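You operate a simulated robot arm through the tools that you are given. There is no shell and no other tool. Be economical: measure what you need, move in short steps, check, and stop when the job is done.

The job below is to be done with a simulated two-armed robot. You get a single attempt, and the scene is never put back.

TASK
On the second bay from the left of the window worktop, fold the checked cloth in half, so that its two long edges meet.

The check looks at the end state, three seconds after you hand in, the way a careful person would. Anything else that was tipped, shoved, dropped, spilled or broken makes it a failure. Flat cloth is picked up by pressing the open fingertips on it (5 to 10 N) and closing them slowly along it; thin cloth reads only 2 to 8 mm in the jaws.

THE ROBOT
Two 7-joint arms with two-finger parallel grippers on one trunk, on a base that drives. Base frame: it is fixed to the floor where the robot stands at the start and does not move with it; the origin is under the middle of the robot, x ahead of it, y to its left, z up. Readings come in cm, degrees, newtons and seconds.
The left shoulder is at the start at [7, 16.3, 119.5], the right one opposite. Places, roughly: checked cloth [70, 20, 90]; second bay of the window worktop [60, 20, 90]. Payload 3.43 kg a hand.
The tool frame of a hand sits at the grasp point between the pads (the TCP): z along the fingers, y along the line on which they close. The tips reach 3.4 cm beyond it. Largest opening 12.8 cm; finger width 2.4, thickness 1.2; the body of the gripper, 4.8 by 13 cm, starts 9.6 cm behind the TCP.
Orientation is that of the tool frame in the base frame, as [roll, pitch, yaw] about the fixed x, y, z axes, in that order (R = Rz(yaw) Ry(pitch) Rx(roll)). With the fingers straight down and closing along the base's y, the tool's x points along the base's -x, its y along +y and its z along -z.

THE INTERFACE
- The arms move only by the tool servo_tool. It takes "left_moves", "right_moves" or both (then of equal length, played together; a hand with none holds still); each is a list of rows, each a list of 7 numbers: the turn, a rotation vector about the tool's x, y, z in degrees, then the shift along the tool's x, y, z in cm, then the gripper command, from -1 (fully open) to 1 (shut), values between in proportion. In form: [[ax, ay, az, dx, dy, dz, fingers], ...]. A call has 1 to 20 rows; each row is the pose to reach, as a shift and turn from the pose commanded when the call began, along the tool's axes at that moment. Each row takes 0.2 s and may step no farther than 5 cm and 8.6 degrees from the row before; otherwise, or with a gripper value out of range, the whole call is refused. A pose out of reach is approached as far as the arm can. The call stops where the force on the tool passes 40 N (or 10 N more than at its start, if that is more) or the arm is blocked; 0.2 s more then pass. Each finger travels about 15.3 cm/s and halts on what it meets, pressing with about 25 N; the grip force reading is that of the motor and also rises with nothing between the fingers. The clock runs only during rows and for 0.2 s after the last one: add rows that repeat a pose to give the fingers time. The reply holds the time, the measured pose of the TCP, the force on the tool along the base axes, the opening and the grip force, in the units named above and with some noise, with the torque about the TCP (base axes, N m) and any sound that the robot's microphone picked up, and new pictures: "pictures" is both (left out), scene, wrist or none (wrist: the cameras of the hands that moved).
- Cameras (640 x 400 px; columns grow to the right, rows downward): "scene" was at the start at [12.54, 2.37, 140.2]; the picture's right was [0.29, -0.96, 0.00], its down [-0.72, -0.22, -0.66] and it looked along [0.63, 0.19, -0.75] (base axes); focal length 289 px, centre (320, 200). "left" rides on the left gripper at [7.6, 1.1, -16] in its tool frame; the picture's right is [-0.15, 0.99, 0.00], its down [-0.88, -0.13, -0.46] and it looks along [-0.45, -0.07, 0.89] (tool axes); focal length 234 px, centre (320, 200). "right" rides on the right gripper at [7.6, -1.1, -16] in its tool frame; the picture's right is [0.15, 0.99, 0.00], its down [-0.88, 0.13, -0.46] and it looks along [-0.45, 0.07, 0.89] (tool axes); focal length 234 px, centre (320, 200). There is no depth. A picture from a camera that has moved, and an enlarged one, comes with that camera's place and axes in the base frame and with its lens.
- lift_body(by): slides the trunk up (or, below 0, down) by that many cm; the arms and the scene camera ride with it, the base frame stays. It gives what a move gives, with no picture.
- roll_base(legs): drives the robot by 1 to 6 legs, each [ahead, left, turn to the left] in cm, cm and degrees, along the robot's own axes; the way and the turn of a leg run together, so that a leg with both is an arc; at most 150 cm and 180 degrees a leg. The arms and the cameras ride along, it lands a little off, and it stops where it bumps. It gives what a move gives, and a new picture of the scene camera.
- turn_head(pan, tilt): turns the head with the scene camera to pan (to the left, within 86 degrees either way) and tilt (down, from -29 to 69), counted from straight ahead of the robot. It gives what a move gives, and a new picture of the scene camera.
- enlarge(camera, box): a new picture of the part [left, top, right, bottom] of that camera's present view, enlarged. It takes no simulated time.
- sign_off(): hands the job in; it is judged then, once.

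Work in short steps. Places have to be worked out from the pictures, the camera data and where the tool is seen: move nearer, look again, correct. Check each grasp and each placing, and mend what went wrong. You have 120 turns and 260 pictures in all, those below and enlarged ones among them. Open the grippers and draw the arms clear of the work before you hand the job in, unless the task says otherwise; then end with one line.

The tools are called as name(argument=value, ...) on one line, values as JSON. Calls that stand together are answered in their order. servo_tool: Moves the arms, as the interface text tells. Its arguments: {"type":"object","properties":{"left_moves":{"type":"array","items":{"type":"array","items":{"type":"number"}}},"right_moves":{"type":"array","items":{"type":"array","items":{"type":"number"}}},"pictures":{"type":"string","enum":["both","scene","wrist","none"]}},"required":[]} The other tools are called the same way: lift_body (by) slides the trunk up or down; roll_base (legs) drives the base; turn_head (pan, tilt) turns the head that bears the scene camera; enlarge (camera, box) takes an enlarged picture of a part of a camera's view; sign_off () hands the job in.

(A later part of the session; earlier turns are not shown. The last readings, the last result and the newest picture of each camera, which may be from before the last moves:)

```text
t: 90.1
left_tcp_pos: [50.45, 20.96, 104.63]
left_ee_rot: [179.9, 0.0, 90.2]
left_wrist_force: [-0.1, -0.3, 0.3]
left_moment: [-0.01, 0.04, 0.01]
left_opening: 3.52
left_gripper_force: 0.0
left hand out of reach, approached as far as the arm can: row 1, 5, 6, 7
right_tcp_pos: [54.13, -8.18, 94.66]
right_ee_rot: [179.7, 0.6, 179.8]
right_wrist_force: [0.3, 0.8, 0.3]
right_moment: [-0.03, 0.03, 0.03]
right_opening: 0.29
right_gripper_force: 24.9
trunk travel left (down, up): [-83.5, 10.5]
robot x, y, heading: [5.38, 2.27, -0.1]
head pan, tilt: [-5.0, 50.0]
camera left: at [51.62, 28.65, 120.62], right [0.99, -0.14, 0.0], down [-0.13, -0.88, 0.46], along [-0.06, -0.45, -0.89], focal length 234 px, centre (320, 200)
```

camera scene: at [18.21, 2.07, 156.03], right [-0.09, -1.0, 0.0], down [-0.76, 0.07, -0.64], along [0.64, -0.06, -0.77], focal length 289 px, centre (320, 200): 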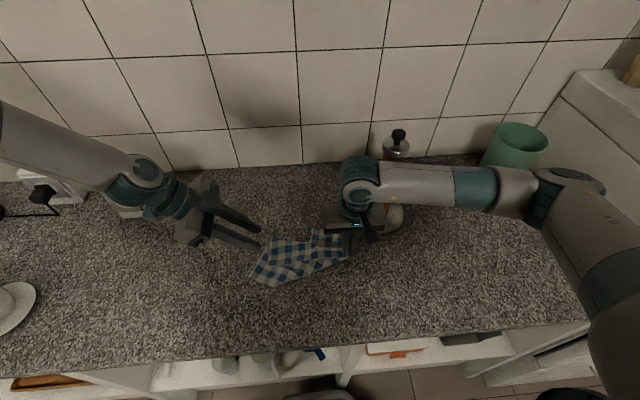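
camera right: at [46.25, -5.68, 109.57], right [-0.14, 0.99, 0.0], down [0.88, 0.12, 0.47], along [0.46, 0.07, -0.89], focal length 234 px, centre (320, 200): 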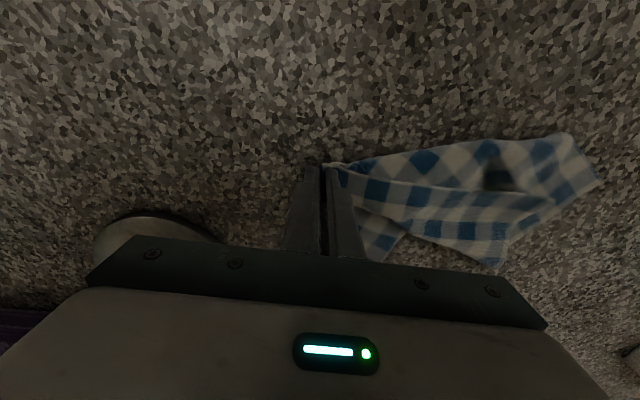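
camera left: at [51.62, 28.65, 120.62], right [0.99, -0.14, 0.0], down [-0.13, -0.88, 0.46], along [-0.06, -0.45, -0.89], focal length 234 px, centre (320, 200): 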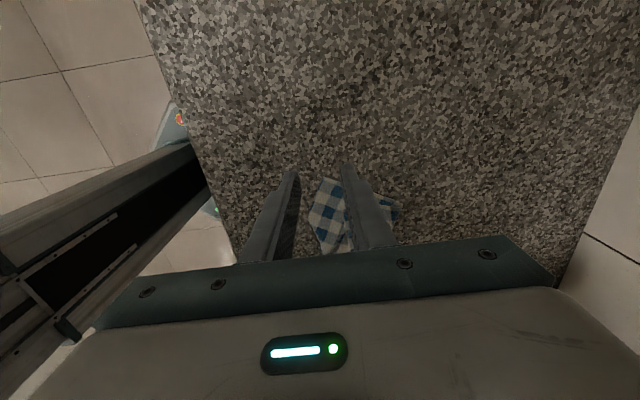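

The reach here is worse than the right hand's mirrored pose, so the 90° yaw may be costing a wrist joint. I'll turn the left hand back to its normal yaw and try again.

servo_tool(left_moves=[[0, 0, -8.5, 0, 0, -1, 0.45], [0, 0, -17, 0, 0, -2, 0.45], [0, 0, -25.5, 0, 0, -3, 0.45], [0, 0, -34, 0, 0, -3, 0.45], [0, 0, -42.5, 0, 0, -3, 0.45], [0, 0, -51, 0, 0, -3, 0.45], [0, 0, -59.5, 0, 0, -3, 0.45], [0, 0, -68, 0, 0, -3, 0.45], [0, 0, -76.5, 0, 0, -3, 0.45], [0, 0, -85, 0, 0, -3, 0.45], [0, 0, -90, 0, 0, -3, 0.45], [0, 0, -90, -2, 0, -3, 0.45], [0, 0, -90, -5, 0, 0, 0.45], [0, 0, -90, -5.2, 0, 3, 0.45], [0, 0, -90, -5.2, 0, 5, 0.45], [0, 0, -90, -5.2, 0, 5, 0.45]], pictures="wrist")

```text
t: 93.5
left_tcp_pos: [50.03, 21.56, 103.9]
left_ee_rot: [-179.9, 0.1, -179.8]
left_wrist_force: [0.2, 0.4, 0.3]
left_moment: [0.02, -0.01, 0.01]
left_opening: 3.51
left_gripper_force: 0.1
left hand out of reach, approached as far as the arm can: row 13, 14, 15, 16
right_tcp_pos: [54.07, -8.23, 94.7]
right_ee_rot: [179.7, 0.6, 179.9]
right_wrist_force: [-0.7, 1.4, 0.3]
right_moment: [0.0, 0.0, 0.0]
right_opening: 0.33
right_gripper_force: 25.4
trunk travel left (down, up): [-83.5, 10.5]
robot x, y, heading: [5.43, 2.58, -0.3]
head pan, tilt: [-5.0, 50.0]
camera left: at [42.46, 22.66, 119.95], right [0.14, 0.99, 0.0], down [0.88, -0.13, 0.46], along [0.45, -0.07, -0.89], focal length 234 px, centre (320, 200)
```

left: 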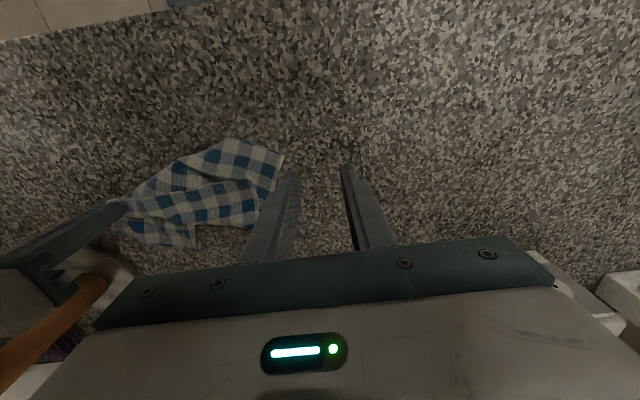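

The limit may depend on the arm's elbow posture. The right arm gets inward by going in high and then descending, so I'll mirror that: raise the left hand to z≈127, move in, then come down.

servo_tool(left_moves=[[0, 0, 0, 0, 1, -4, 0.45], [0, 0, 0, 0, 2, -8, 0.45], [0, 0, 0, 0, 3, -12, 0.45], [0, 0, 0, 0, 3, -16, 0.45], [0, 0, 0, 0, 3, -20, 0.45], [0, 0, 0, 0, 3, -24, 0.45], [0, 0, 0, 0, 0, -25, 0.45], [0, 0, 0, 0, -4, -25, 0.45], [0, 0, 0, 0, -8, -25, 0.45], [0, 0, 0, 0, -8, -25, 0.45]], pictures="scene")

```text
t: 95.7
left_tcp_pos: [50.03, 13.84, 129.07]
left_ee_rot: [-179.9, 0.1, -179.5]
left_wrist_force: [-0.6, -0.4, -0.1]
left_moment: [-0.02, -0.05, 0.01]
left_opening: 3.55
left_gripper_force: 0.0
right_tcp_pos: [54.2, -8.23, 94.63]
right_ee_rot: [179.8, 0.5, 179.9]
right_wrist_force: [-0.3, -0.6, 0.4]
right_moment: [-0.01, 0.01, -0.02]
right_opening: 0.35
right_gripper_force: 25.1
trunk travel left (down, up): [-83.5, 10.5]
robot x, y, heading: [5.36, 2.67, 0.3]
head pan, tilt: [-5.0, 50.0]
camera scene: at [18.26, 2.24, 156.04], right [-0.09, -1.0, 0.0], down [-0.76, 0.07, -0.64], along [0.64, -0.06, -0.77], focal length 289 px, centre (320, 200)
```

scene: 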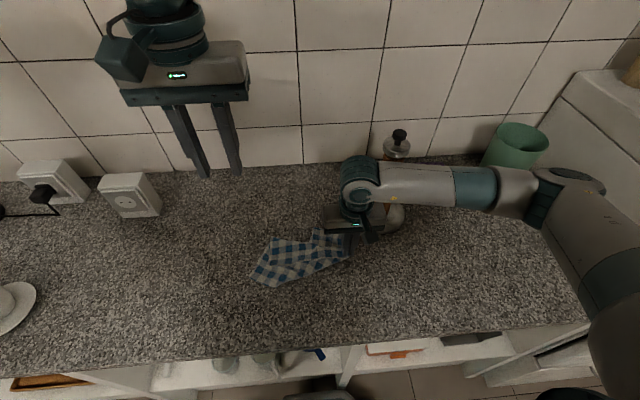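

High up, the left hand does reach inward, so the limit comes from the hand being far below the shoulder. I'll lower the trunk in steps, raising the right hand first each time so B returns to the same place.

servo_tool(right_moves=[[0, 0, 0, 0, 0, -3, 1], [0, 0, 0, 0, 0, -6, 1], [0, 0, 0, 0, 0, -9, 1], [0, 0, 0, 0, 0, -12, 1], [0, 0, 0, 0, 0, -12, 1]], pictures="none")

lift_body(by=-12)

servo_tool(right_moves=[[0, 0, 0, 0, 0, -3, 1], [0, 0, 0, 0, 0, -6, 1], [0, 0, 0, 0, 0, -9, 1], [0, 0, 0, 0, 0, -12, 1], [0, 0, 0, 0, 0, -12, 1]], left_moves=[[0, 0, 0, 0, 0, -0.5, 0.45], [0, 0, 0, 0, 0, -1, 0.45], [0, 0, 0, 0, 0, -1, 0.45], [0, 0, 0, 0, 0, -1, 0.45], [0, 0, 0, 0, 0, -1, 0.45]], pictures="scene")

```text
t: 96.9
left_tcp_pos: [49.99, 13.71, 128.99]
left_ee_rot: [-179.9, 0.1, -179.7]
left_wrist_force: [-0.8, -0.7, -0.5]
left_moment: [-0.01, -0.02, 0.02]
left_opening: 3.54
left_gripper_force: 0.0
right_tcp_pos: [53.84, -8.31, 106.44]
right_ee_rot: [179.7, 0.6, 179.9]
right_wrist_force: [0.5, -0.1, 0.2]
right_moment: [0.0, -0.02, 0.01]
right_opening: 0.29
right_gripper_force: 25.7
trunk travel left (down, up): [-83.5, 10.5]
robot x, y, heading: [5.92, 2.69, -0.3]
head pan, tilt: [-5.0, 50.0]
```

```text
t: 98.4
left_tcp_pos: [49.93, 13.79, 116.95]
left_ee_rot: [-179.8, 0.1, -179.8]
left_wrist_force: [0.8, -0.4, -0.2]
left_moment: [-0.02, 0.02, 0.01]
left_opening: 3.49
left_gripper_force: 0.2
right_tcp_pos: [53.84, -8.32, 94.53]
right_ee_rot: [179.7, 0.5, 179.8]
right_wrist_force: [0.2, 0.1, 0.9]
right_moment: [-0.01, -0.02, -0.02]
right_opening: 0.28
right_gripper_force: 25.0
trunk travel left (down, up): [-71.5, 22.5]
robot x, y, heading: [5.23, 2.63, -0.2]
head pan, tilt: [-5.0, 50.0]
```

```text
t: 99.6
left_tcp_pos: [49.94, 14.06, 118.03]
left_ee_rot: [-179.9, 0.2, -179.7]
left_wrist_force: [-0.1, 0.6, 0.0]
left_moment: [0.02, 0.02, -0.02]
left_opening: 3.54
left_gripper_force: 0.0
right_tcp_pos: [53.94, -8.44, 106.14]
right_ee_rot: [179.8, 0.7, 179.8]
right_wrist_force: [0.6, 0.2, -0.1]
right_moment: [0.0, 0.02, -0.01]
right_opening: 0.32
right_gripper_force: 25.1
trunk travel left (down, up): [-71.5, 22.5]
robot x, y, heading: [5.5, 2.4, 0.1]
head pan, tilt: [-5.0, 50.0]
camera scene: at [18.21, 2.14, 144.03], right [-0.09, -1.0, 0.0], down [-0.76, 0.07, -0.64], along [0.64, -0.06, -0.77], focal length 289 px, centre (320, 200)
```

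scene: 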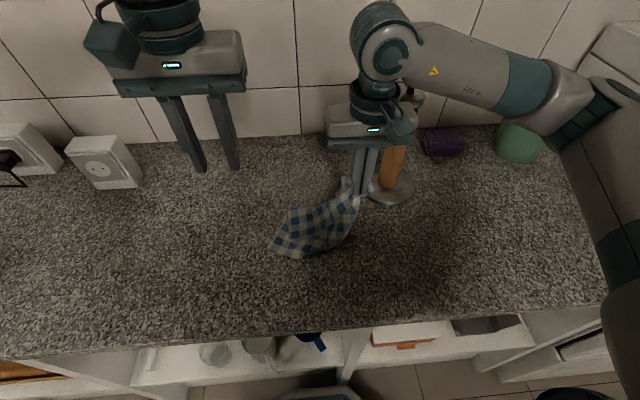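

It's going well. I'll continue down two more steps, keeping the left hand high.

lift_body(by=-11.5)

servo_tool(right_moves=[[0, 0, 0, 0, 0, -3, 1], [0, 0, 0, 0, 0, -6, 1], [0, 0, 0, 0, 0, -9, 1], [0, 0, 0, 0, 0, -11, 1], [0, 0, 0, 0, 0, -11, 1]], left_moves=[[0, 0, 0, 0, 0, -2, 0.45], [0, 0, 0, 0, 0, -4, 0.45], [0, 0, 0, 0, 0, -6, 0.45], [0, 0, 0, 0, 0, -8, 0.45], [0, 0, 0, 0, 0, -8, 0.45]], pictures="none")

lift_body(by=-10.5)

turn_head(pan=-5, tilt=50)

```text
t: 101.1
left_tcp_pos: [49.88, 13.88, 106.62]
left_ee_rot: [-179.9, 0.1, -179.8]
left_wrist_force: [-0.3, -0.9, -0.2]
left_moment: [0.0, -0.02, -0.02]
left_opening: 3.55
left_gripper_force: 0.0
right_tcp_pos: [53.92, -8.48, 94.67]
right_ee_rot: [179.6, 0.7, 179.8]
right_wrist_force: [-0.1, 0.1, 1.9]
right_moment: [-0.02, -0.01, 0.03]
right_opening: 0.3
right_gripper_force: 25.1
trunk travel left (down, up): [-60.0, 34.0]
robot x, y, heading: [5.52, 2.99, -0.3]
head pan, tilt: [-5.0, 50.0]
```

```text
t: 102.3
left_tcp_pos: [50.42, 14.58, 114.53]
left_ee_rot: [-179.8, 0.1, -179.6]
left_wrist_force: [-0.3, -0.5, 0.7]
left_moment: [-0.01, -0.01, 0.0]
left_opening: 3.5
left_gripper_force: 0.1
left hand out of reach, approached as far as the arm can: row 3, 4, 5
right_tcp_pos: [53.77, -8.5, 105.56]
right_ee_rot: [179.7, 0.6, 179.8]
right_wrist_force: [1.3, -0.2, -0.4]
right_moment: [0.01, -0.04, -0.03]
right_opening: 0.3
right_gripper_force: 24.8
trunk travel left (down, up): [-60.0, 34.0]
robot x, y, heading: [4.99, 2.71, -0.2]
head pan, tilt: [-5.0, 50.0]
```

```text
t: 103.6
left_tcp_pos: [50.29, 14.71, 104.24]
left_ee_rot: [-179.8, 0.2, -179.8]
left_wrist_force: [-0.1, 0.1, -0.1]
left_moment: [0.01, -0.02, 0.01]
left_opening: 3.52
left_gripper_force: 0.1
right_tcp_pos: [53.72, -8.53, 95.14]
right_ee_rot: [179.7, 0.6, 179.8]
right_wrist_force: [-0.1, -0.7, -0.6]
right_moment: [0.01, -0.04, 0.02]
right_opening: 0.29
right_gripper_force: 25.0
trunk travel left (down, up): [-49.5, 44.5]
robot x, y, heading: [5.51, 2.85, -0.0]
head pan, tilt: [-5.0, 50.0]
```

```text
t: 104.2
left_tcp_pos: [50.29, 14.65, 104.15]
left_ee_rot: [-179.8, 0.2, -179.6]
left_wrist_force: [0.4, 0.1, -0.6]
left_moment: [-0.01, 0.0, 0.0]
left_opening: 3.49
left_gripper_force: 0.2
right_tcp_pos: [53.81, -8.62, 95.0]
right_ee_rot: [179.7, 0.6, 179.9]
right_wrist_force: [0.1, 0.8, 0.0]
right_moment: [-0.01, 0.0, 0.0]
right_opening: 0.29
right_gripper_force: 24.6
trunk travel left (down, up): [-49.5, 44.5]
robot x, y, heading: [5.69, 2.96, -0.2]
head pan, tilt: [-5.0, 50.0]
camera scene: at [18.18, 2.16, 122.04], right [-0.09, -1.0, 0.0], down [-0.76, 0.07, -0.64], along [0.64, -0.06, -0.77], focal length 289 px, centre (320, 200)
```

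scene: 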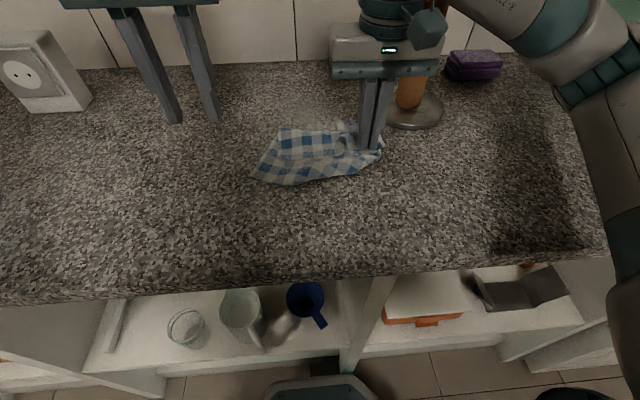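

Good: the trunk is now low and the left hand sits at (50, 14.7, 104). I'll look at the cloth again from both cameras.

enlarge(camera="scene", box=[230, 105, 400, 205])

enlarge(camera="left", box=[100, 60, 420, 260])

```text
3.76 times, centred on (315, 155) of scene
camera zoom: at [18.18, 2.16, 122.04], right [-0.09, -1.0, 0.0], down [-0.76, 0.07, -0.64], along [0.64, -0.06, -0.77], focal length 1089 px, centre (339, 369)
```

zoom: 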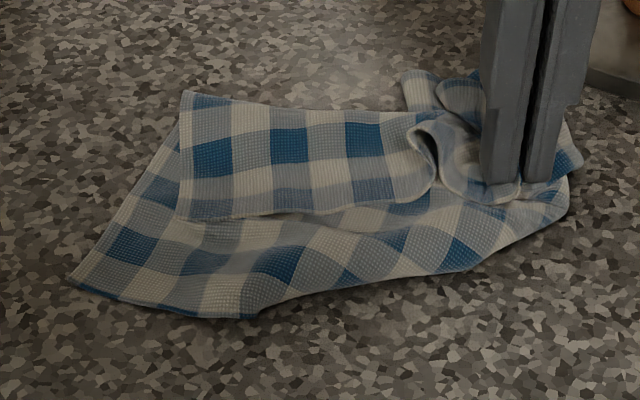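

```text
2.00 times, centred on (260, 160) of left
camera zoom: at [42.71, 15.8, 120.1], right [0.14, 0.99, 0.0], down [0.88, -0.12, 0.46], along [0.45, -0.07, -0.89], focal length 468 px, centre (440, 280)
```

zoom: 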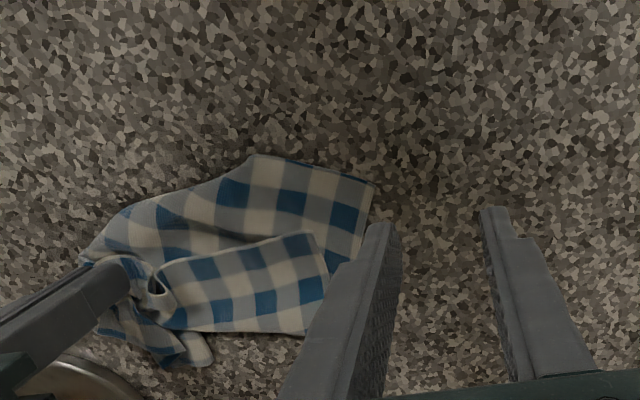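

Lifting dragged the cloth toward B: A is now at about (53.3, 5.6), with slack in the hem. I'll drag B right 8 cm with the base, which also moves A to the left hand's side.

roll_base(legs=[[0, -8, 0]])

enlarge(camera="left", box=[60, 60, 460, 310])

```text
t: 105.3
left_tcp_pos: [50.02, 6.41, 104.22]
left_ee_rot: [-179.9, 0.2, -179.6]
left_wrist_force: [0.2, -0.5, 0.1]
left_moment: [-0.01, 0.02, -0.01]
left_opening: 3.51
left_gripper_force: 0.0
right_tcp_pos: [53.32, -16.69, 95.06]
right_ee_rot: [179.5, 0.5, 179.8]
right_wrist_force: [-0.1, -0.8, 0.6]
right_moment: [0.01, 0.01, -0.01]
right_opening: 0.31
right_gripper_force: 25.0
trunk travel left (down, up): [-49.5, 44.5]
robot x, y, heading: [5.04, -5.09, -0.2]
head pan, tilt: [-5.0, 50.0]
camera scene: at [17.82, -5.92, 122.04], right [-0.09, -1.0, 0.0], down [-0.76, 0.07, -0.64], along [0.64, -0.06, -0.77], focal length 289 px, centre (320, 200)
```

scene: 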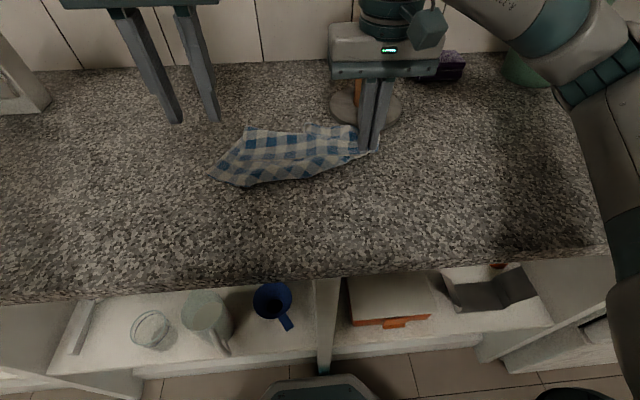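

```text
1.60 times, centred on (260, 185) of left
camera zoom: at [42.38, 7.68, 120.13], right [0.14, 0.99, 0.0], down [0.88, -0.13, 0.46], along [0.45, -0.07, -0.89], focal length 375 px, centre (416, 224)
```

zoom: 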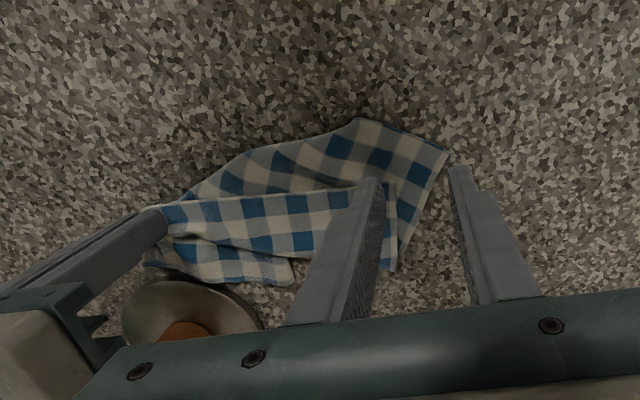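

The hem straightened nicely. A is now at about (53.2, 3.9), next to the left fingers. I'll move the left hand over A at (54.2, 2.2) and lower partway.

servo_tool(left_moves=[[0, 0, 0, -2, -1, 0, 0.45], [0, 0, 0, -4.2, -2.5, 1, 0.45], [0, 0, 0, -4.2, -4.2, 3, 0.45], [0, 0, 0, -4.2, -4.2, 6, 0.45], [0, 0, 0, -4.2, -4.2, 7.5, 0.45], [0, 0, 0, -4.2, -4.2, 7.5, 0.45]], pictures="wrist")

```text
t: 106.7
left_tcp_pos: [54.28, 6.83, 97.83]
left_ee_rot: [-179.8, 0.1, -179.7]
left_wrist_force: [1.5, -0.7, -1.0]
left_moment: [-0.02, 0.02, -0.03]
left_opening: 3.51
left_gripper_force: 0.0
left hand out of reach, approached as far as the arm can: row 1, 2, 3, 4, 5, 6
right_tcp_pos: [53.56, -16.59, 95.03]
right_ee_rot: [179.7, 0.5, 179.8]
right_wrist_force: [0.0, 0.4, 0.1]
right_moment: [0.0, 0.07, 0.0]
right_opening: 0.31
right_gripper_force: 25.1
trunk travel left (down, up): [-49.5, 44.5]
robot x, y, heading: [5.17, -5.07, -0.4]
head pan, tilt: [-5.0, 50.0]
camera left: at [46.71, 8.04, 113.83], right [0.14, 0.99, 0.0], down [0.88, -0.12, 0.46], along [0.45, -0.07, -0.89], focal length 234 px, centre (320, 200)
```

left: 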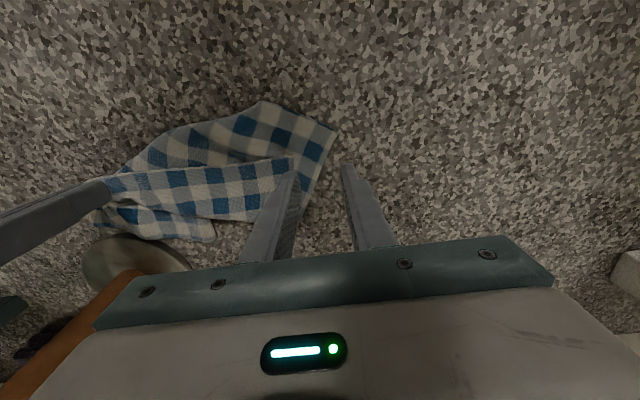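

The vertical left hand stops about 5 cm short of A. Tilting 30° gave roughly 9 cm earlier, so I'll yaw the hand and tilt it, this time with the lower trunk.

servo_tool(left_moves=[[0, 0, 8.5, 0, 0, -1, 0.45], [0, 0, 17, 0, 0, -2, 0.45], [0, 0, 25.5, 0, 0, -3, 0.45], [0, 0, 34, 0, 0, -4, 0.45], [0, 0, 42.5, 0, 0, -4, 0.45], [0, 0, 51, 0, 0, -4, 0.45], [0, 0, 59.5, 0, 0, -4, 0.45], [0, 0, 68, 0, 0, -4, 0.45], [0, 0, 76.5, 0, 0, -4, 0.45], [0, 0, 85, 0, 0, -4, 0.45], [0, 0, 90, 0, 0, -4, 0.45], [0, 0, 90, 0, 0, -4, 0.45]], pictures="none")

servo_tool(left_moves=[[0, -7, 0, -0.5, 0.3, 0, 0.45], [0, -14, 0, -1, 0.6, 0, 0.45], [0, -21, 0, -1.5, 0.9, 0, 0.45], [0, -28, 0, -2, 0.9, 0, 0.45], [0, -30, 0, -3, 0.9, 1, 0.45], [0, -30, 0, -3.9, 0.9, 3, 0.45], [0, -30, 0, -3.9, 0.9, 4.8, 0.45], [0, -30, 0, -3.9, 0.9, 4.8, 0.45]], pictures="both")

```text
t: 109.3
left_tcp_pos: [54.63, 7.49, 102.36]
left_ee_rot: [179.7, 0.3, 92.9]
left_wrist_force: [0.4, 0.1, -0.5]
left_moment: [-0.02, 0.02, 0.0]
left_opening: 3.53
left_gripper_force: 0.0
left hand out of reach, approached as far as the arm can: row 3, 4, 5, 6, 7, 8, 9, 10, 11, 12
right_tcp_pos: [53.36, -16.57, 95.06]
right_ee_rot: [179.7, 0.5, 179.7]
right_wrist_force: [-0.1, -0.1, -0.3]
right_moment: [0.0, 0.02, 0.01]
right_opening: 0.32
right_gripper_force: 25.0
trunk travel left (down, up): [-49.5, 44.5]
robot x, y, heading: [5.19, -5.29, 0.0]
head pan, tilt: [-5.0, 50.0]
```

```text
t: 111.1
left_tcp_pos: [55.61, 3.55, 97.57]
left_ee_rot: [180.0, 30.3, 90.2]
left_wrist_force: [-0.7, 0.7, -0.1]
left_moment: [-0.01, -0.03, 0.01]
left_opening: 3.51
left_gripper_force: 0.1
right_tcp_pos: [53.48, -16.62, 94.99]
right_ee_rot: [179.7, 0.6, 179.8]
right_wrist_force: [-0.8, -0.6, -1.0]
right_moment: [0.01, -0.03, 0.0]
right_opening: 0.31
right_gripper_force: 25.4
trunk travel left (down, up): [-49.5, 44.5]
robot x, y, heading: [4.98, -5.04, -0.2]
head pan, tilt: [-5.0, 50.0]
camera scene: at [17.87, -5.78, 122.04], right [-0.09, -1.0, 0.0], down [-0.76, 0.07, -0.64], along [0.64, -0.06, -0.77], focal length 289 px, centre (320, 200)
camera left: at [56.56, 18.19, 107.73], right [0.99, -0.12, 0.08], down [-0.13, -0.53, 0.84], along [-0.06, -0.84, -0.54], focal length 234 px, centre (320, 200)
```

scene: 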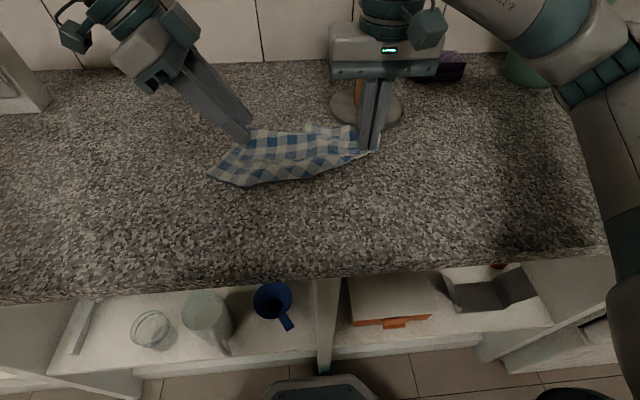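
left: 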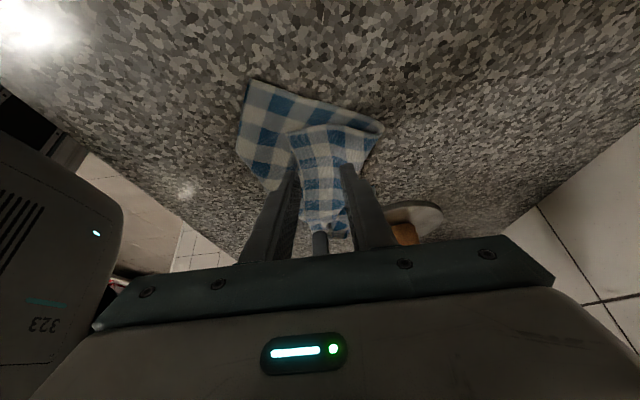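

Reached. The fingers straddle the hem by A, with A at (53.4, 4.0). I'll lower straight down gently to contact.

servo_tool(left_moves=[[0, 0, 0, 0.75, 0, 1.3, 0.45], [0, 0, 0, 1.25, 0, 2.17, 0.45], [0, 0, 0, 1.5, 0, 2.6, 0.45], [0, 0, 0, 1.6, 0, 2.77, 0.45], [0, 0, 0, 1.6, 0, 2.77, 0.45]], pictures="wrist")

```text
t: 112.3
left_tcp_pos: [55.62, 3.54, 94.47]
left_ee_rot: [179.7, 30.2, 90.2]
left_wrist_force: [0.2, 0.5, 0.7]
left_moment: [0.0, 0.01, -0.01]
left_opening: 3.52
left_gripper_force: 0.1
right_tcp_pos: [53.3, -16.64, 94.94]
right_ee_rot: [179.7, 0.6, 179.9]
right_wrist_force: [0.2, 0.6, 0.0]
right_moment: [0.01, -0.02, 0.01]
right_opening: 0.32
right_gripper_force: 24.7
trunk travel left (down, up): [-49.5, 44.5]
robot x, y, heading: [5.06, -5.29, 0.1]
head pan, tilt: [-5.0, 50.0]
camera left: at [56.65, 18.15, 104.55], right [0.99, -0.12, 0.08], down [-0.13, -0.53, 0.84], along [-0.06, -0.84, -0.54], focal length 234 px, centre (320, 200)
```

left: 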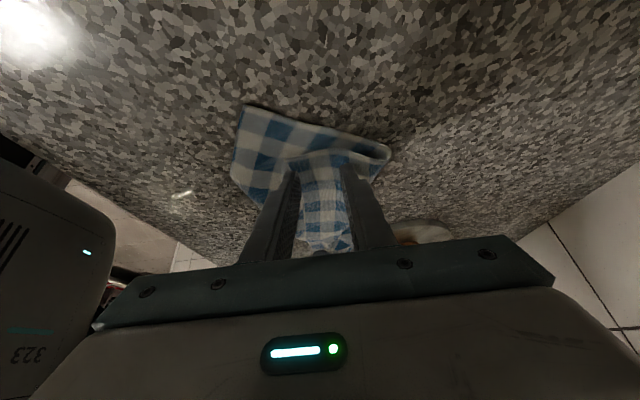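

Fingertips are just above the cloth. I'll go down another 0.4 cm and read the force.

servo_tool(left_moves=[[0, 0, 0, 0.1, 0, 0.17, 0.45], [0, 0, 0, 0.2, 0, 0.35, 0.45], [0, 0, 0, 0.2, 0, 0.35, 0.45]], pictures="none")

```text
t: 113.1
left_tcp_pos: [55.53, 3.54, 94.24]
left_ee_rot: [179.9, 30.2, 90.2]
left_wrist_force: [0.0, 0.4, -0.6]
left_moment: [0.01, 0.0, -0.01]
left_opening: 3.54
left_gripper_force: 0.1
right_tcp_pos: [53.41, -16.56, 94.98]
right_ee_rot: [179.6, 0.6, 179.7]
right_wrist_force: [-0.2, -0.2, 0.2]
right_moment: [-0.02, 0.0, -0.01]
right_opening: 0.29
right_gripper_force: 24.8
trunk travel left (down, up): [-49.5, 44.5]
robot x, y, heading: [5.15, -4.81, -0.2]
head pan, tilt: [-5.0, 50.0]
```

servo_tool(left_moves=[[0, 0, 0, 0.1, 0, 0.17, 0.45], [0, 0, 0, 0.2, 0, 0.35, 0.45], [0, 0, 0, 0.2, 0, 0.35, 0.45]], pictures="none")

```text
t: 113.9
left_tcp_pos: [55.47, 3.52, 93.77]
left_ee_rot: [179.8, 30.2, 90.2]
left_wrist_force: [0.3, 0.4, 1.0]
left_moment: [-0.01, 0.01, 0.01]
left_opening: 3.5
left_gripper_force: 0.1
right_tcp_pos: [53.44, -16.7, 95.1]
right_ee_rot: [179.7, 0.6, 179.7]
right_wrist_force: [-0.9, 0.0, -0.4]
right_moment: [-0.02, 0.0, -0.01]
right_opening: 0.32
right_gripper_force: 24.8
trunk travel left (down, up): [-49.5, 44.5]
robot x, y, heading: [5.32, -4.97, -0.2]
head pan, tilt: [-5.0, 50.0]
```

There's still no real contact. I'll go another 0.3 cm and then close slowly in the same call.

servo_tool(left_moves=[[0, 0, 0, 0.08, 0, 0.13, 0.45], [0, 0, 0, 0.14, 0, 0.24, 0.45], [0, 0, 0, 0.14, 0, 0.24, 0.45]], pictures="none")

```text
t: 114.7
left_tcp_pos: [55.44, 3.58, 93.61]
left_ee_rot: [179.5, 30.4, 90.1]
left_wrist_force: [2.7, 2.0, 22.2]
left_moment: [-0.05, 0.15, -0.03]
left_opening: 3.46
left_gripper_force: 0.1
right_tcp_pos: [53.42, -16.63, 95.22]
right_ee_rot: [179.8, 0.8, 179.8]
right_wrist_force: [0.5, -0.1, 0.6]
right_moment: [0.0, -0.02, 0.01]
right_opening: 0.32
right_gripper_force: 25.3
trunk travel left (down, up): [-49.5, 44.5]
robot x, y, heading: [5.22, -5.07, -0.3]
head pan, tilt: [-5.0, 50.0]
```

That's 22 N, so I'll back off 0.14 cm and close slowly.

servo_tool(left_moves=[[0, 0, 0, -0.07, 0, -0.12, 0.45], [0, 0, 0, -0.07, 0, -0.12, 0.5], [0, 0, 0, -0.07, 0, -0.12, 0.55], [0, 0, 0, -0.07, 0, -0.12, 0.6], [0, 0, 0, -0.07, 0, -0.12, 0.65], [0, 0, 0, -0.07, 0, -0.12, 0.7], [0, 0, 0, -0.07, 0, -0.12, 0.75], [0, 0, 0, -0.07, 0, -0.12, 0.8], [0, 0, 0, -0.07, 0, -0.12, 0.85], [0, 0, 0, -0.07, 0, -0.12, 0.9], [0, 0, 0, -0.07, 0, -0.12, 0.94], [0, 0, 0, -0.07, 0, -0.12, 0.97], [0, 0, 0, -0.07, 0, -0.12, 1], [0, 0, 0, -0.07, 0, -0.12, 1], [0, 0, 0, -0.3, 0, -0.52, 1]], pictures="both")

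```text
t: 117.9
left_tcp_pos: [55.44, 3.69, 93.96]
left_ee_rot: [179.9, 30.1, 90.2]
left_wrist_force: [0.0, 0.3, -0.3]
left_moment: [0.02, 0.0, 0.01]
left_opening: 0.23
left_gripper_force: 25.1
right_tcp_pos: [53.45, -16.54, 95.01]
right_ee_rot: [179.9, 0.6, 179.8]
right_wrist_force: [-0.6, 0.7, -0.9]
right_moment: [0.01, 0.01, -0.01]
right_opening: 0.3
right_gripper_force: 24.9
trunk travel left (down, up): [-49.5, 44.5]
robot x, y, heading: [5.26, -4.76, -0.5]
head pan, tilt: [-5.0, 50.0]
camera scene: at [17.89, -5.75, 122.01], right [-0.09, -1.0, 0.0], down [-0.76, 0.07, -0.64], along [0.64, -0.06, -0.77], focal length 289 px, centre (320, 200)
camera left: at [56.59, 18.28, 104.0], right [0.99, -0.12, 0.07], down [-0.13, -0.53, 0.84], along [-0.06, -0.84, -0.54], focal length 234 px, centre (320, 200)
```

scene: 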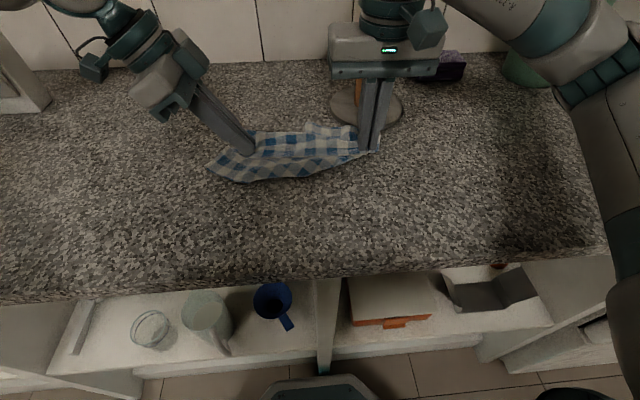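
left: 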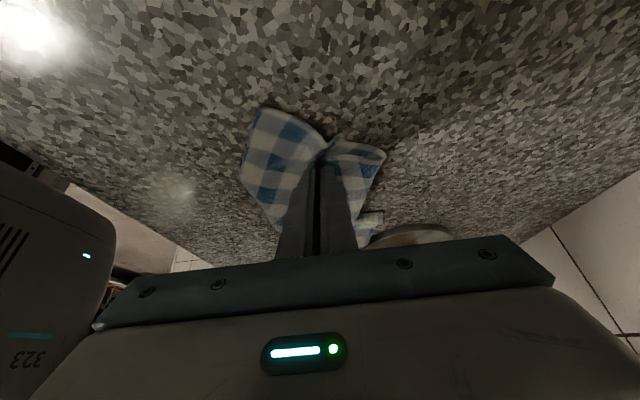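

Both hands hold cloth. I'll raise the trunk 28 cm so the cloth hangs between them, and look.

lift_body(by=28)

turn_head(pan=-5, tilt=40)

```text
t: 120.7
left_tcp_pos: [55.58, 3.61, 122.08]
left_ee_rot: [179.8, 30.2, 90.3]
left_wrist_force: [0.0, -0.6, -1.5]
left_moment: [0.02, 0.0, -0.03]
left_opening: 0.24
left_gripper_force: 25.1
right_tcp_pos: [53.49, -16.7, 122.94]
right_ee_rot: [179.7, 0.6, 179.8]
right_wrist_force: [-0.9, 0.9, -0.2]
right_moment: [0.0, 0.0, 0.01]
right_opening: 0.29
right_gripper_force: 25.0
trunk travel left (down, up): [-77.5, 16.5]
robot x, y, heading: [5.05, -5.2, -0.0]
head pan, tilt: [-5.0, 50.0]
```

```text
t: 121.4
left_tcp_pos: [55.36, 3.61, 122.1]
left_ee_rot: [179.9, 30.3, 90.2]
left_wrist_force: [0.4, -1.0, -1.0]
left_moment: [0.0, 0.01, 0.03]
left_opening: 0.23
left_gripper_force: 25.2
right_tcp_pos: [53.49, -16.57, 123.17]
right_ee_rot: [179.7, 0.6, 179.6]
right_wrist_force: [-1.2, -0.1, -0.2]
right_moment: [0.02, 0.01, 0.01]
right_opening: 0.32
right_gripper_force: 25.6
trunk travel left (down, up): [-77.5, 16.5]
robot x, y, heading: [5.36, -5.17, -0.4]
head pan, tilt: [-5.0, 40.0]
camera scene: at [18.69, -5.84, 151.45], right [-0.09, -1.0, 0.0], down [-0.64, 0.06, -0.77], along [0.76, -0.07, -0.64], focal length 289 px, centre (320, 200)
```

scene: 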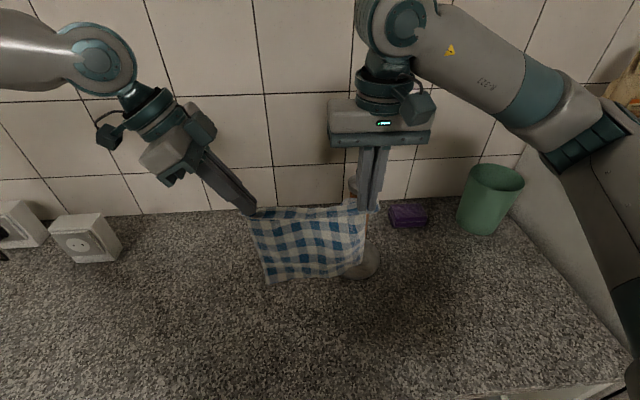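

The cloth hangs flat between the hands. I'll enlarge to count checks and see whether the held edge is the long one.

enlarge(camera="scene", box=[230, 190, 390, 300])

```text
3.64 times, centred on (310, 245) of scene
camera zoom: at [18.69, -5.84, 151.45], right [-0.09, -1.0, 0.0], down [-0.64, 0.06, -0.77], along [0.76, -0.07, -0.64], focal length 1052 px, centre (356, 36)
```

zoom: 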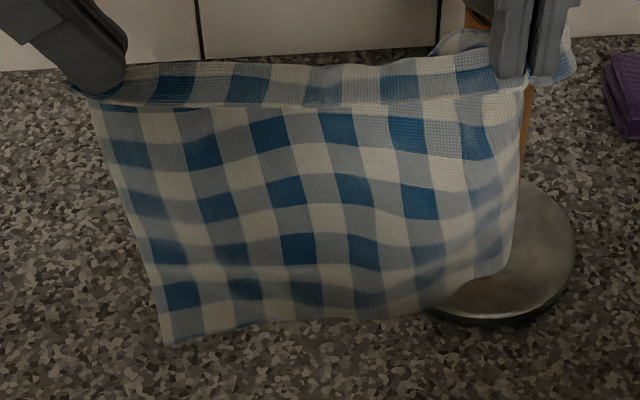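

The left edge hangs 22 cm, so AB is the long edge. A strip of about 2.5 cm, with the hem, is folded over toward the robot, and the right pinch sits some 5 cm in from corner B. I'll lay the cloth down moving forward so hem and corners end up on top, then regrasp at the true corners. First I back off, go left and lower to touch.

roll_base(legs=[[-8, 0, 0], [0, 20, 0]])

lift_body(by=-10)

roll_base(legs=[[5, 0, 0]])

lift_body(by=-6)

roll_base(legs=[[5, 0, 0]])

lift_body(by=-6)

roll_base(legs=[[4, 0, 0]])

lift_body(by=-5)

turn_head(pan=-3, tilt=50)

```text
t: 123.7
left_tcp_pos: [47.57, 23.55, 122.16]
left_ee_rot: [179.8, 30.1, 90.1]
left_wrist_force: [0.4, -0.5, -0.4]
left_moment: [0.01, -0.01, -0.04]
left_opening: 0.23
left_gripper_force: 24.7
right_tcp_pos: [45.42, 3.09, 123.11]
right_ee_rot: [179.5, 0.7, 179.7]
right_wrist_force: [0.2, -0.2, -0.1]
right_moment: [0.01, -0.02, -0.04]
right_opening: 0.31
right_gripper_force: 25.3
trunk travel left (down, up): [-77.5, 16.5]
robot x, y, heading: [-3.2, 14.74, -0.3]
head pan, tilt: [-5.0, 40.0]
camera scene: at [10.74, 13.97, 151.45], right [-0.09, -1.0, 0.0], down [-0.64, 0.06, -0.77], along [0.76, -0.07, -0.64], focal length 289 px, centre (320, 200)
```

scene: 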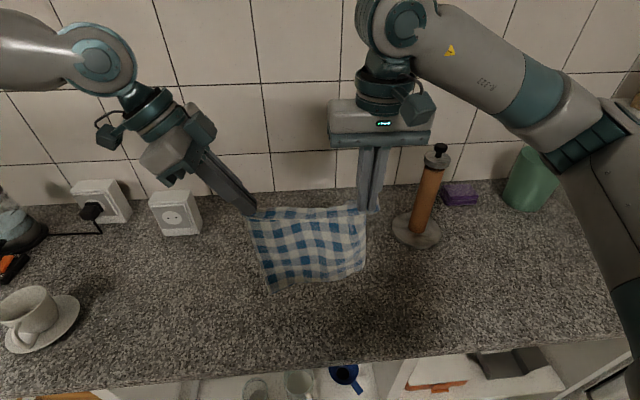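

```text
t: 125.0
left_tcp_pos: [47.48, 23.67, 112.09]
left_ee_rot: [179.8, 30.2, 90.2]
left_wrist_force: [0.4, -1.0, -0.6]
left_moment: [-0.02, 0.01, -0.01]
left_opening: 0.21
left_gripper_force: 25.3
right_tcp_pos: [45.51, 3.48, 113.17]
right_ee_rot: [179.6, 0.6, 179.6]
right_wrist_force: [0.4, 0.0, 0.6]
right_moment: [0.03, -0.02, -0.03]
right_opening: 0.31
right_gripper_force: 24.9
trunk travel left (down, up): [-67.5, 26.5]
robot x, y, heading: [-2.72, 15.0, -0.0]
head pan, tilt: [-5.0, 40.0]
```

```text
t: 125.9
left_tcp_pos: [52.18, 23.58, 112.22]
left_ee_rot: [179.6, 30.3, 90.0]
left_wrist_force: [-0.1, -0.1, 0.1]
left_moment: [-0.01, -0.03, -0.01]
left_opening: 0.24
left_gripper_force: 24.9
right_tcp_pos: [50.1, 3.45, 113.09]
right_ee_rot: [179.7, 0.8, 179.7]
right_wrist_force: [-0.9, -0.1, 0.2]
right_moment: [0.01, 0.0, 0.03]
right_opening: 0.28
right_gripper_force: 24.9
trunk travel left (down, up): [-67.5, 26.5]
robot x, y, heading: [2.22, 14.86, -0.4]
head pan, tilt: [-5.0, 40.0]
camera scene: at [15.25, 14.18, 141.5], right [-0.09, -1.0, 0.0], down [-0.64, 0.06, -0.77], along [0.76, -0.07, -0.64], focal length 289 px, centre (320, 200)
```

scene: 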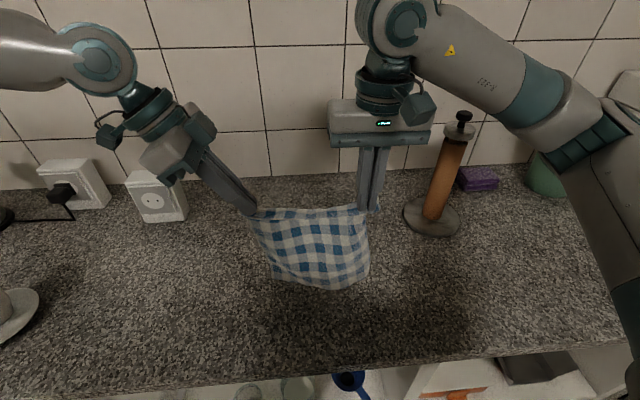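

```text
t: 126.9
left_tcp_pos: [52.28, 23.63, 106.23]
left_ee_rot: [179.7, 30.1, 90.0]
left_wrist_force: [0.1, -0.5, 0.8]
left_moment: [0.01, 0.02, -0.02]
left_opening: 0.21
left_gripper_force: 25.1
right_tcp_pos: [50.3, 3.29, 107.15]
right_ee_rot: [179.7, 0.6, 179.7]
right_wrist_force: [1.1, -0.6, -0.5]
right_moment: [0.01, -0.03, 0.01]
right_opening: 0.28
right_gripper_force: 24.4
trunk travel left (down, up): [-61.5, 32.5]
robot x, y, heading: [1.91, 14.89, -0.3]
head pan, tilt: [-5.0, 40.0]
```

```text
t: 127.9
left_tcp_pos: [57.18, 23.55, 106.17]
left_ee_rot: [179.7, 30.2, 90.0]
left_wrist_force: [0.7, 0.0, 0.3]
left_moment: [-0.02, -0.02, -0.02]
left_opening: 0.23
left_gripper_force: 25.5
right_tcp_pos: [55.03, 3.43, 107.16]
right_ee_rot: [179.7, 0.6, 179.7]
right_wrist_force: [0.6, -1.0, -0.2]
right_moment: [0.01, 0.01, 0.02]
right_opening: 0.33
right_gripper_force: 24.8
trunk travel left (down, up): [-61.5, 32.5]
robot x, y, heading: [6.91, 14.95, -0.0]
head pan, tilt: [-5.0, 40.0]
camera scene: at [20.31, 14.16, 135.48], right [-0.09, -1.0, 0.0], down [-0.64, 0.06, -0.77], along [0.76, -0.07, -0.64], focal length 289 px, centre (320, 200)
```

scene: 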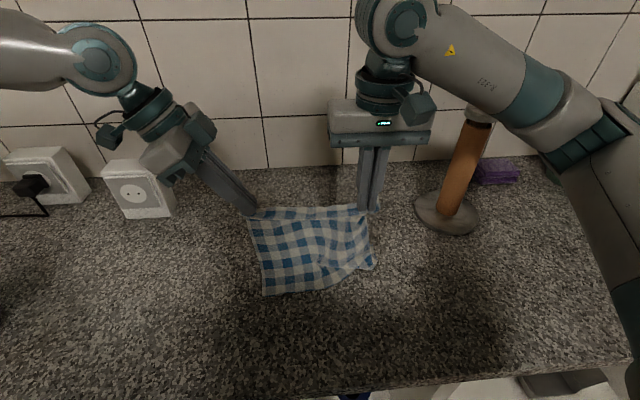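

```text
t: 128.9
left_tcp_pos: [57.27, 23.54, 100.03]
left_ee_rot: [179.6, 30.1, 90.1]
left_wrist_force: [-0.6, 0.2, -0.2]
left_moment: [-0.02, -0.02, -0.01]
left_opening: 0.26
left_gripper_force: 24.9
right_tcp_pos: [55.04, 3.23, 101.1]
right_ee_rot: [179.7, 0.7, 179.7]
right_wrist_force: [0.4, -0.2, -0.5]
right_moment: [0.0, 0.0, 0.04]
right_opening: 0.34
right_gripper_force: 25.3
trunk travel left (down, up): [-55.5, 38.5]
robot x, y, heading: [6.61, 14.84, -0.4]
head pan, tilt: [-5.0, 40.0]
```

```text
t: 129.7
left_tcp_pos: [61.48, 23.57, 100.0]
left_ee_rot: [179.9, 30.2, 90.2]
left_wrist_force: [0.1, -0.5, -0.1]
left_moment: [-0.02, 0.06, -0.03]
left_opening: 0.25
left_gripper_force: 25.4
right_tcp_pos: [59.39, 3.28, 101.06]
right_ee_rot: [179.6, 0.6, 179.6]
right_wrist_force: [0.5, 0.4, 0.2]
right_moment: [-0.01, 0.04, 0.01]
right_opening: 0.31
right_gripper_force: 25.2
trunk travel left (down, up): [-55.5, 38.5]
robot x, y, heading: [10.75, 14.78, -0.1]
head pan, tilt: [-5.0, 40.0]
heard: snap
camera scene: at [24.69, 14.16, 129.42], right [-0.09, -1.0, 0.0], down [-0.64, 0.06, -0.76], along [0.76, -0.07, -0.64], focal length 289 px, centre (320, 200)
```

scene: 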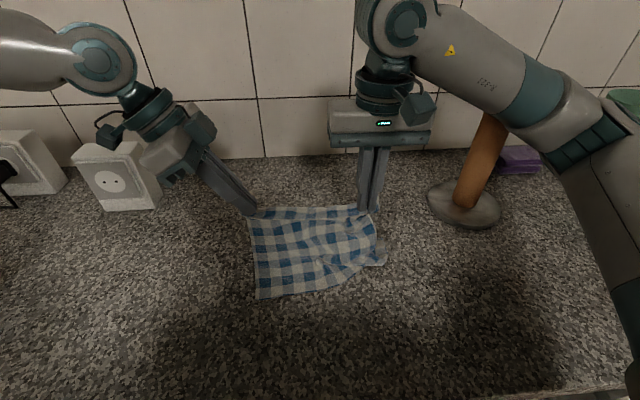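

```text
t: 130.7
left_tcp_pos: [61.23, 23.58, 95.07]
left_ee_rot: [179.8, 30.3, 90.1]
left_wrist_force: [0.4, 0.5, -0.6]
left_moment: [0.02, -0.01, -0.01]
left_opening: 0.2
left_gripper_force: 25.4
right_tcp_pos: [59.18, 3.26, 96.03]
right_ee_rot: [179.7, 0.6, 179.7]
right_wrist_force: [0.1, 0.6, 0.3]
right_moment: [0.0, 0.01, 0.0]
right_opening: 0.31
right_gripper_force: 25.2
trunk travel left (down, up): [-50.5, 43.5]
robot x, y, heading: [11.25, 14.72, -0.2]
head pan, tilt: [-5.0, 40.0]
```

```text
t: 131.4
left_tcp_pos: [61.28, 23.55, 95.14]
left_ee_rot: [179.8, 30.3, 90.0]
left_wrist_force: [0.5, 0.0, 0.3]
left_moment: [0.05, 0.0, 0.01]
left_opening: 0.24
left_gripper_force: 24.8
right_tcp_pos: [59.11, 3.39, 96.12]
right_ee_rot: [179.8, 0.6, 179.8]
right_wrist_force: [0.5, -0.3, 0.2]
right_moment: [-0.03, 0.02, 0.01]
right_opening: 0.3
right_gripper_force: 24.7
trunk travel left (down, up): [-50.5, 43.5]
robot x, y, heading: [11.23, 15.12, -0.6]
head pan, tilt: [-3.0, 50.0]
camera scene: at [23.66, 14.49, 123.04], right [-0.06, -1.0, 0.0], down [-0.76, 0.04, -0.64], along [0.64, -0.04, -0.77], focal length 289 px, centre (320, 200)
```

scene: 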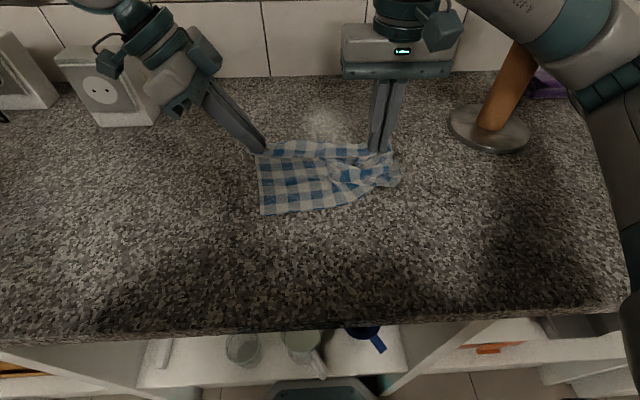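

A "snap" was heard during the last forward drive. I'll look at the shelf below, the base, and the wall box for anything disturbed before going on.

enlarge(camera="scene", box=[100, 300, 540, 400])

enlarge(camera="scene", box=[0, 0, 300, 180])

enlarge(camera="scene", box=[240, 120, 420, 230])

```text
1.45 times, centred on (320, 350) of scene
camera zoom: at [23.66, 14.49, 123.04], right [-0.06, -1.0, 0.0], down [-0.76, 0.04, -0.64], along [0.64, -0.04, -0.77], focal length 421 px, centre (320, -18)
```

zoom: 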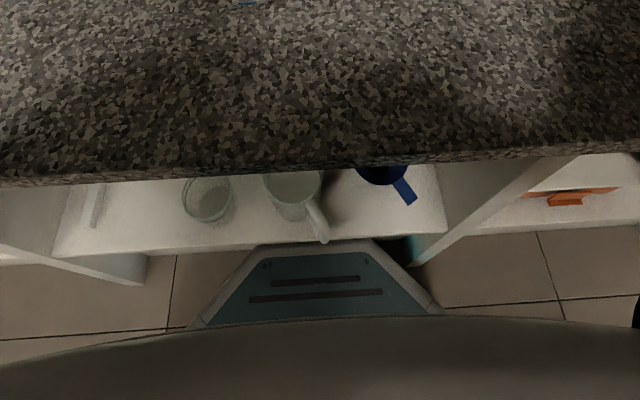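

```text
2.13 times, centred on (150, 90) of scene
camera zoom: at [23.66, 14.49, 123.04], right [-0.06, -1.0, 0.0], down [-0.76, 0.04, -0.64], along [0.64, -0.04, -0.77], focal length 617 px, centre (683, 435)
```

zoom: 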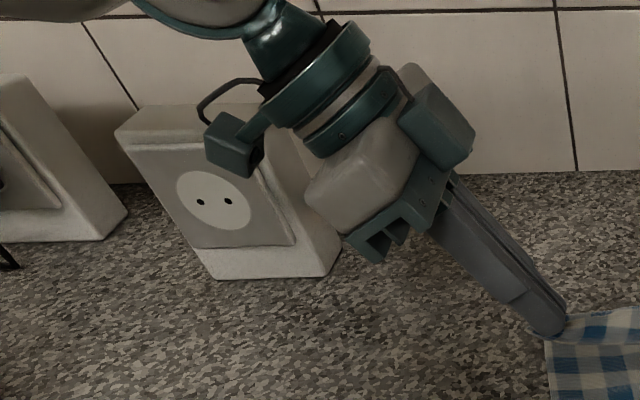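

```text
3.56 times, centred on (330, 175) of scene
camera zoom: at [23.66, 14.49, 123.04], right [-0.06, -1.0, 0.0], down [-0.76, 0.04, -0.64], along [0.64, -0.04, -0.77], focal length 1028 px, centre (284, 289)
```

zoom: 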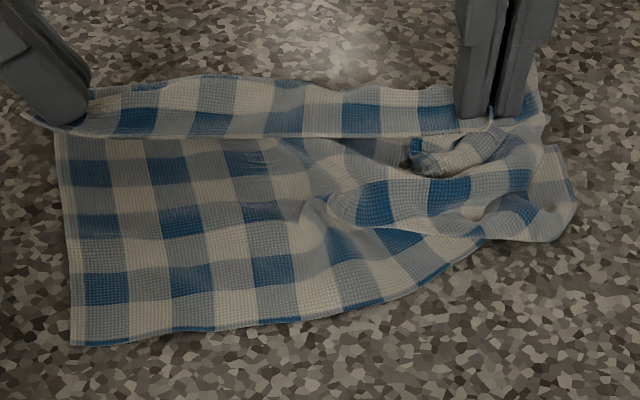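

Everything looks in place: the box, holder, jars and shelf. I'll avoid driving farther forward. The left half lies neatly with the flap on top, and the right end is crumpled. I'll release the right hand only, rise, and look at B's end.

servo_tool(right_moves=[[0, 0, 0, 0, 0, 1.2, 1], [0, 0, 0, 0, 0, 1.5, 0.7], [0, 0, 0, 0, 0, 1.5, 0.45], [0, 0, 0, 0, 0, 0, 0.45], [0, 0, 0, 0, 0, -4, 0.45], [0, 0, 0, 0, -1, -8, 0.45], [0, 0, 0, 0, -2, -12, 0.45], [0, 0, 0, 1, -3, -14, 0.45]], pictures="both")

enlarge(camera="scene", box=[240, 120, 420, 230])

```text
t: 133.2
left_tcp_pos: [61.23, 23.63, 95.16]
left_ee_rot: [179.6, 30.2, 90.1]
left_wrist_force: [0.1, -0.6, 0.2]
left_moment: [0.02, -0.03, -0.01]
left_opening: 0.24
left_gripper_force: 25.4
right_tcp_pos: [58.1, 0.22, 110.17]
right_ee_rot: [179.6, 0.6, 179.7]
right_wrist_force: [0.0, -1.0, -0.6]
right_moment: [-0.01, -0.02, 0.01]
right_opening: 3.52
right_gripper_force: 0.0
trunk travel left (down, up): [-50.5, 43.5]
robot x, y, heading: [10.92, 14.78, -0.3]
head pan, tilt: [-3.0, 50.0]
camera scene: at [23.6, 14.45, 123.04], right [-0.06, -1.0, 0.0], down [-0.76, 0.04, -0.64], along [0.64, -0.04, -0.77], focal length 289 px, centre (320, 200)
camera right: at [50.23, -1.12, 126.03], right [-0.14, 0.99, 0.0], down [0.88, 0.12, 0.47], along [0.46, 0.07, -0.88], focal length 234 px, centre (320, 200)
```

scene: 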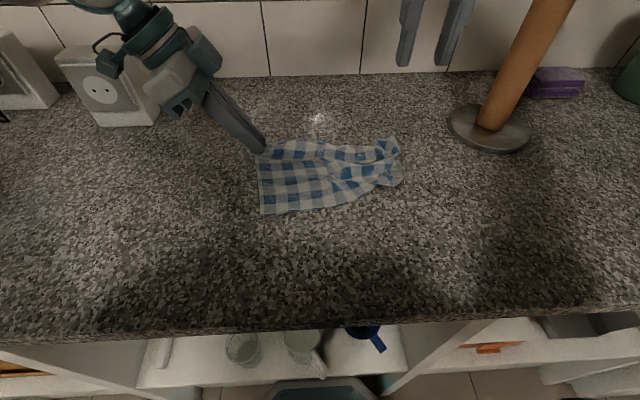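
right: 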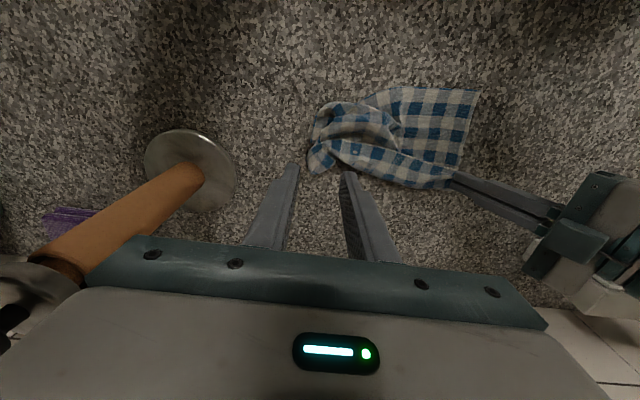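

```text
3.56 times, centred on (330, 175) of scene
camera zoom: at [23.6, 14.45, 123.04], right [-0.06, -1.0, 0.0], down [-0.76, 0.04, -0.64], along [0.64, -0.04, -0.77], focal length 1028 px, centre (284, 289)
```

zoom: 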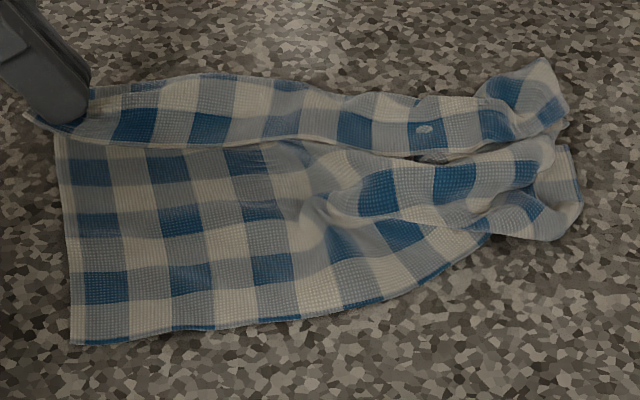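

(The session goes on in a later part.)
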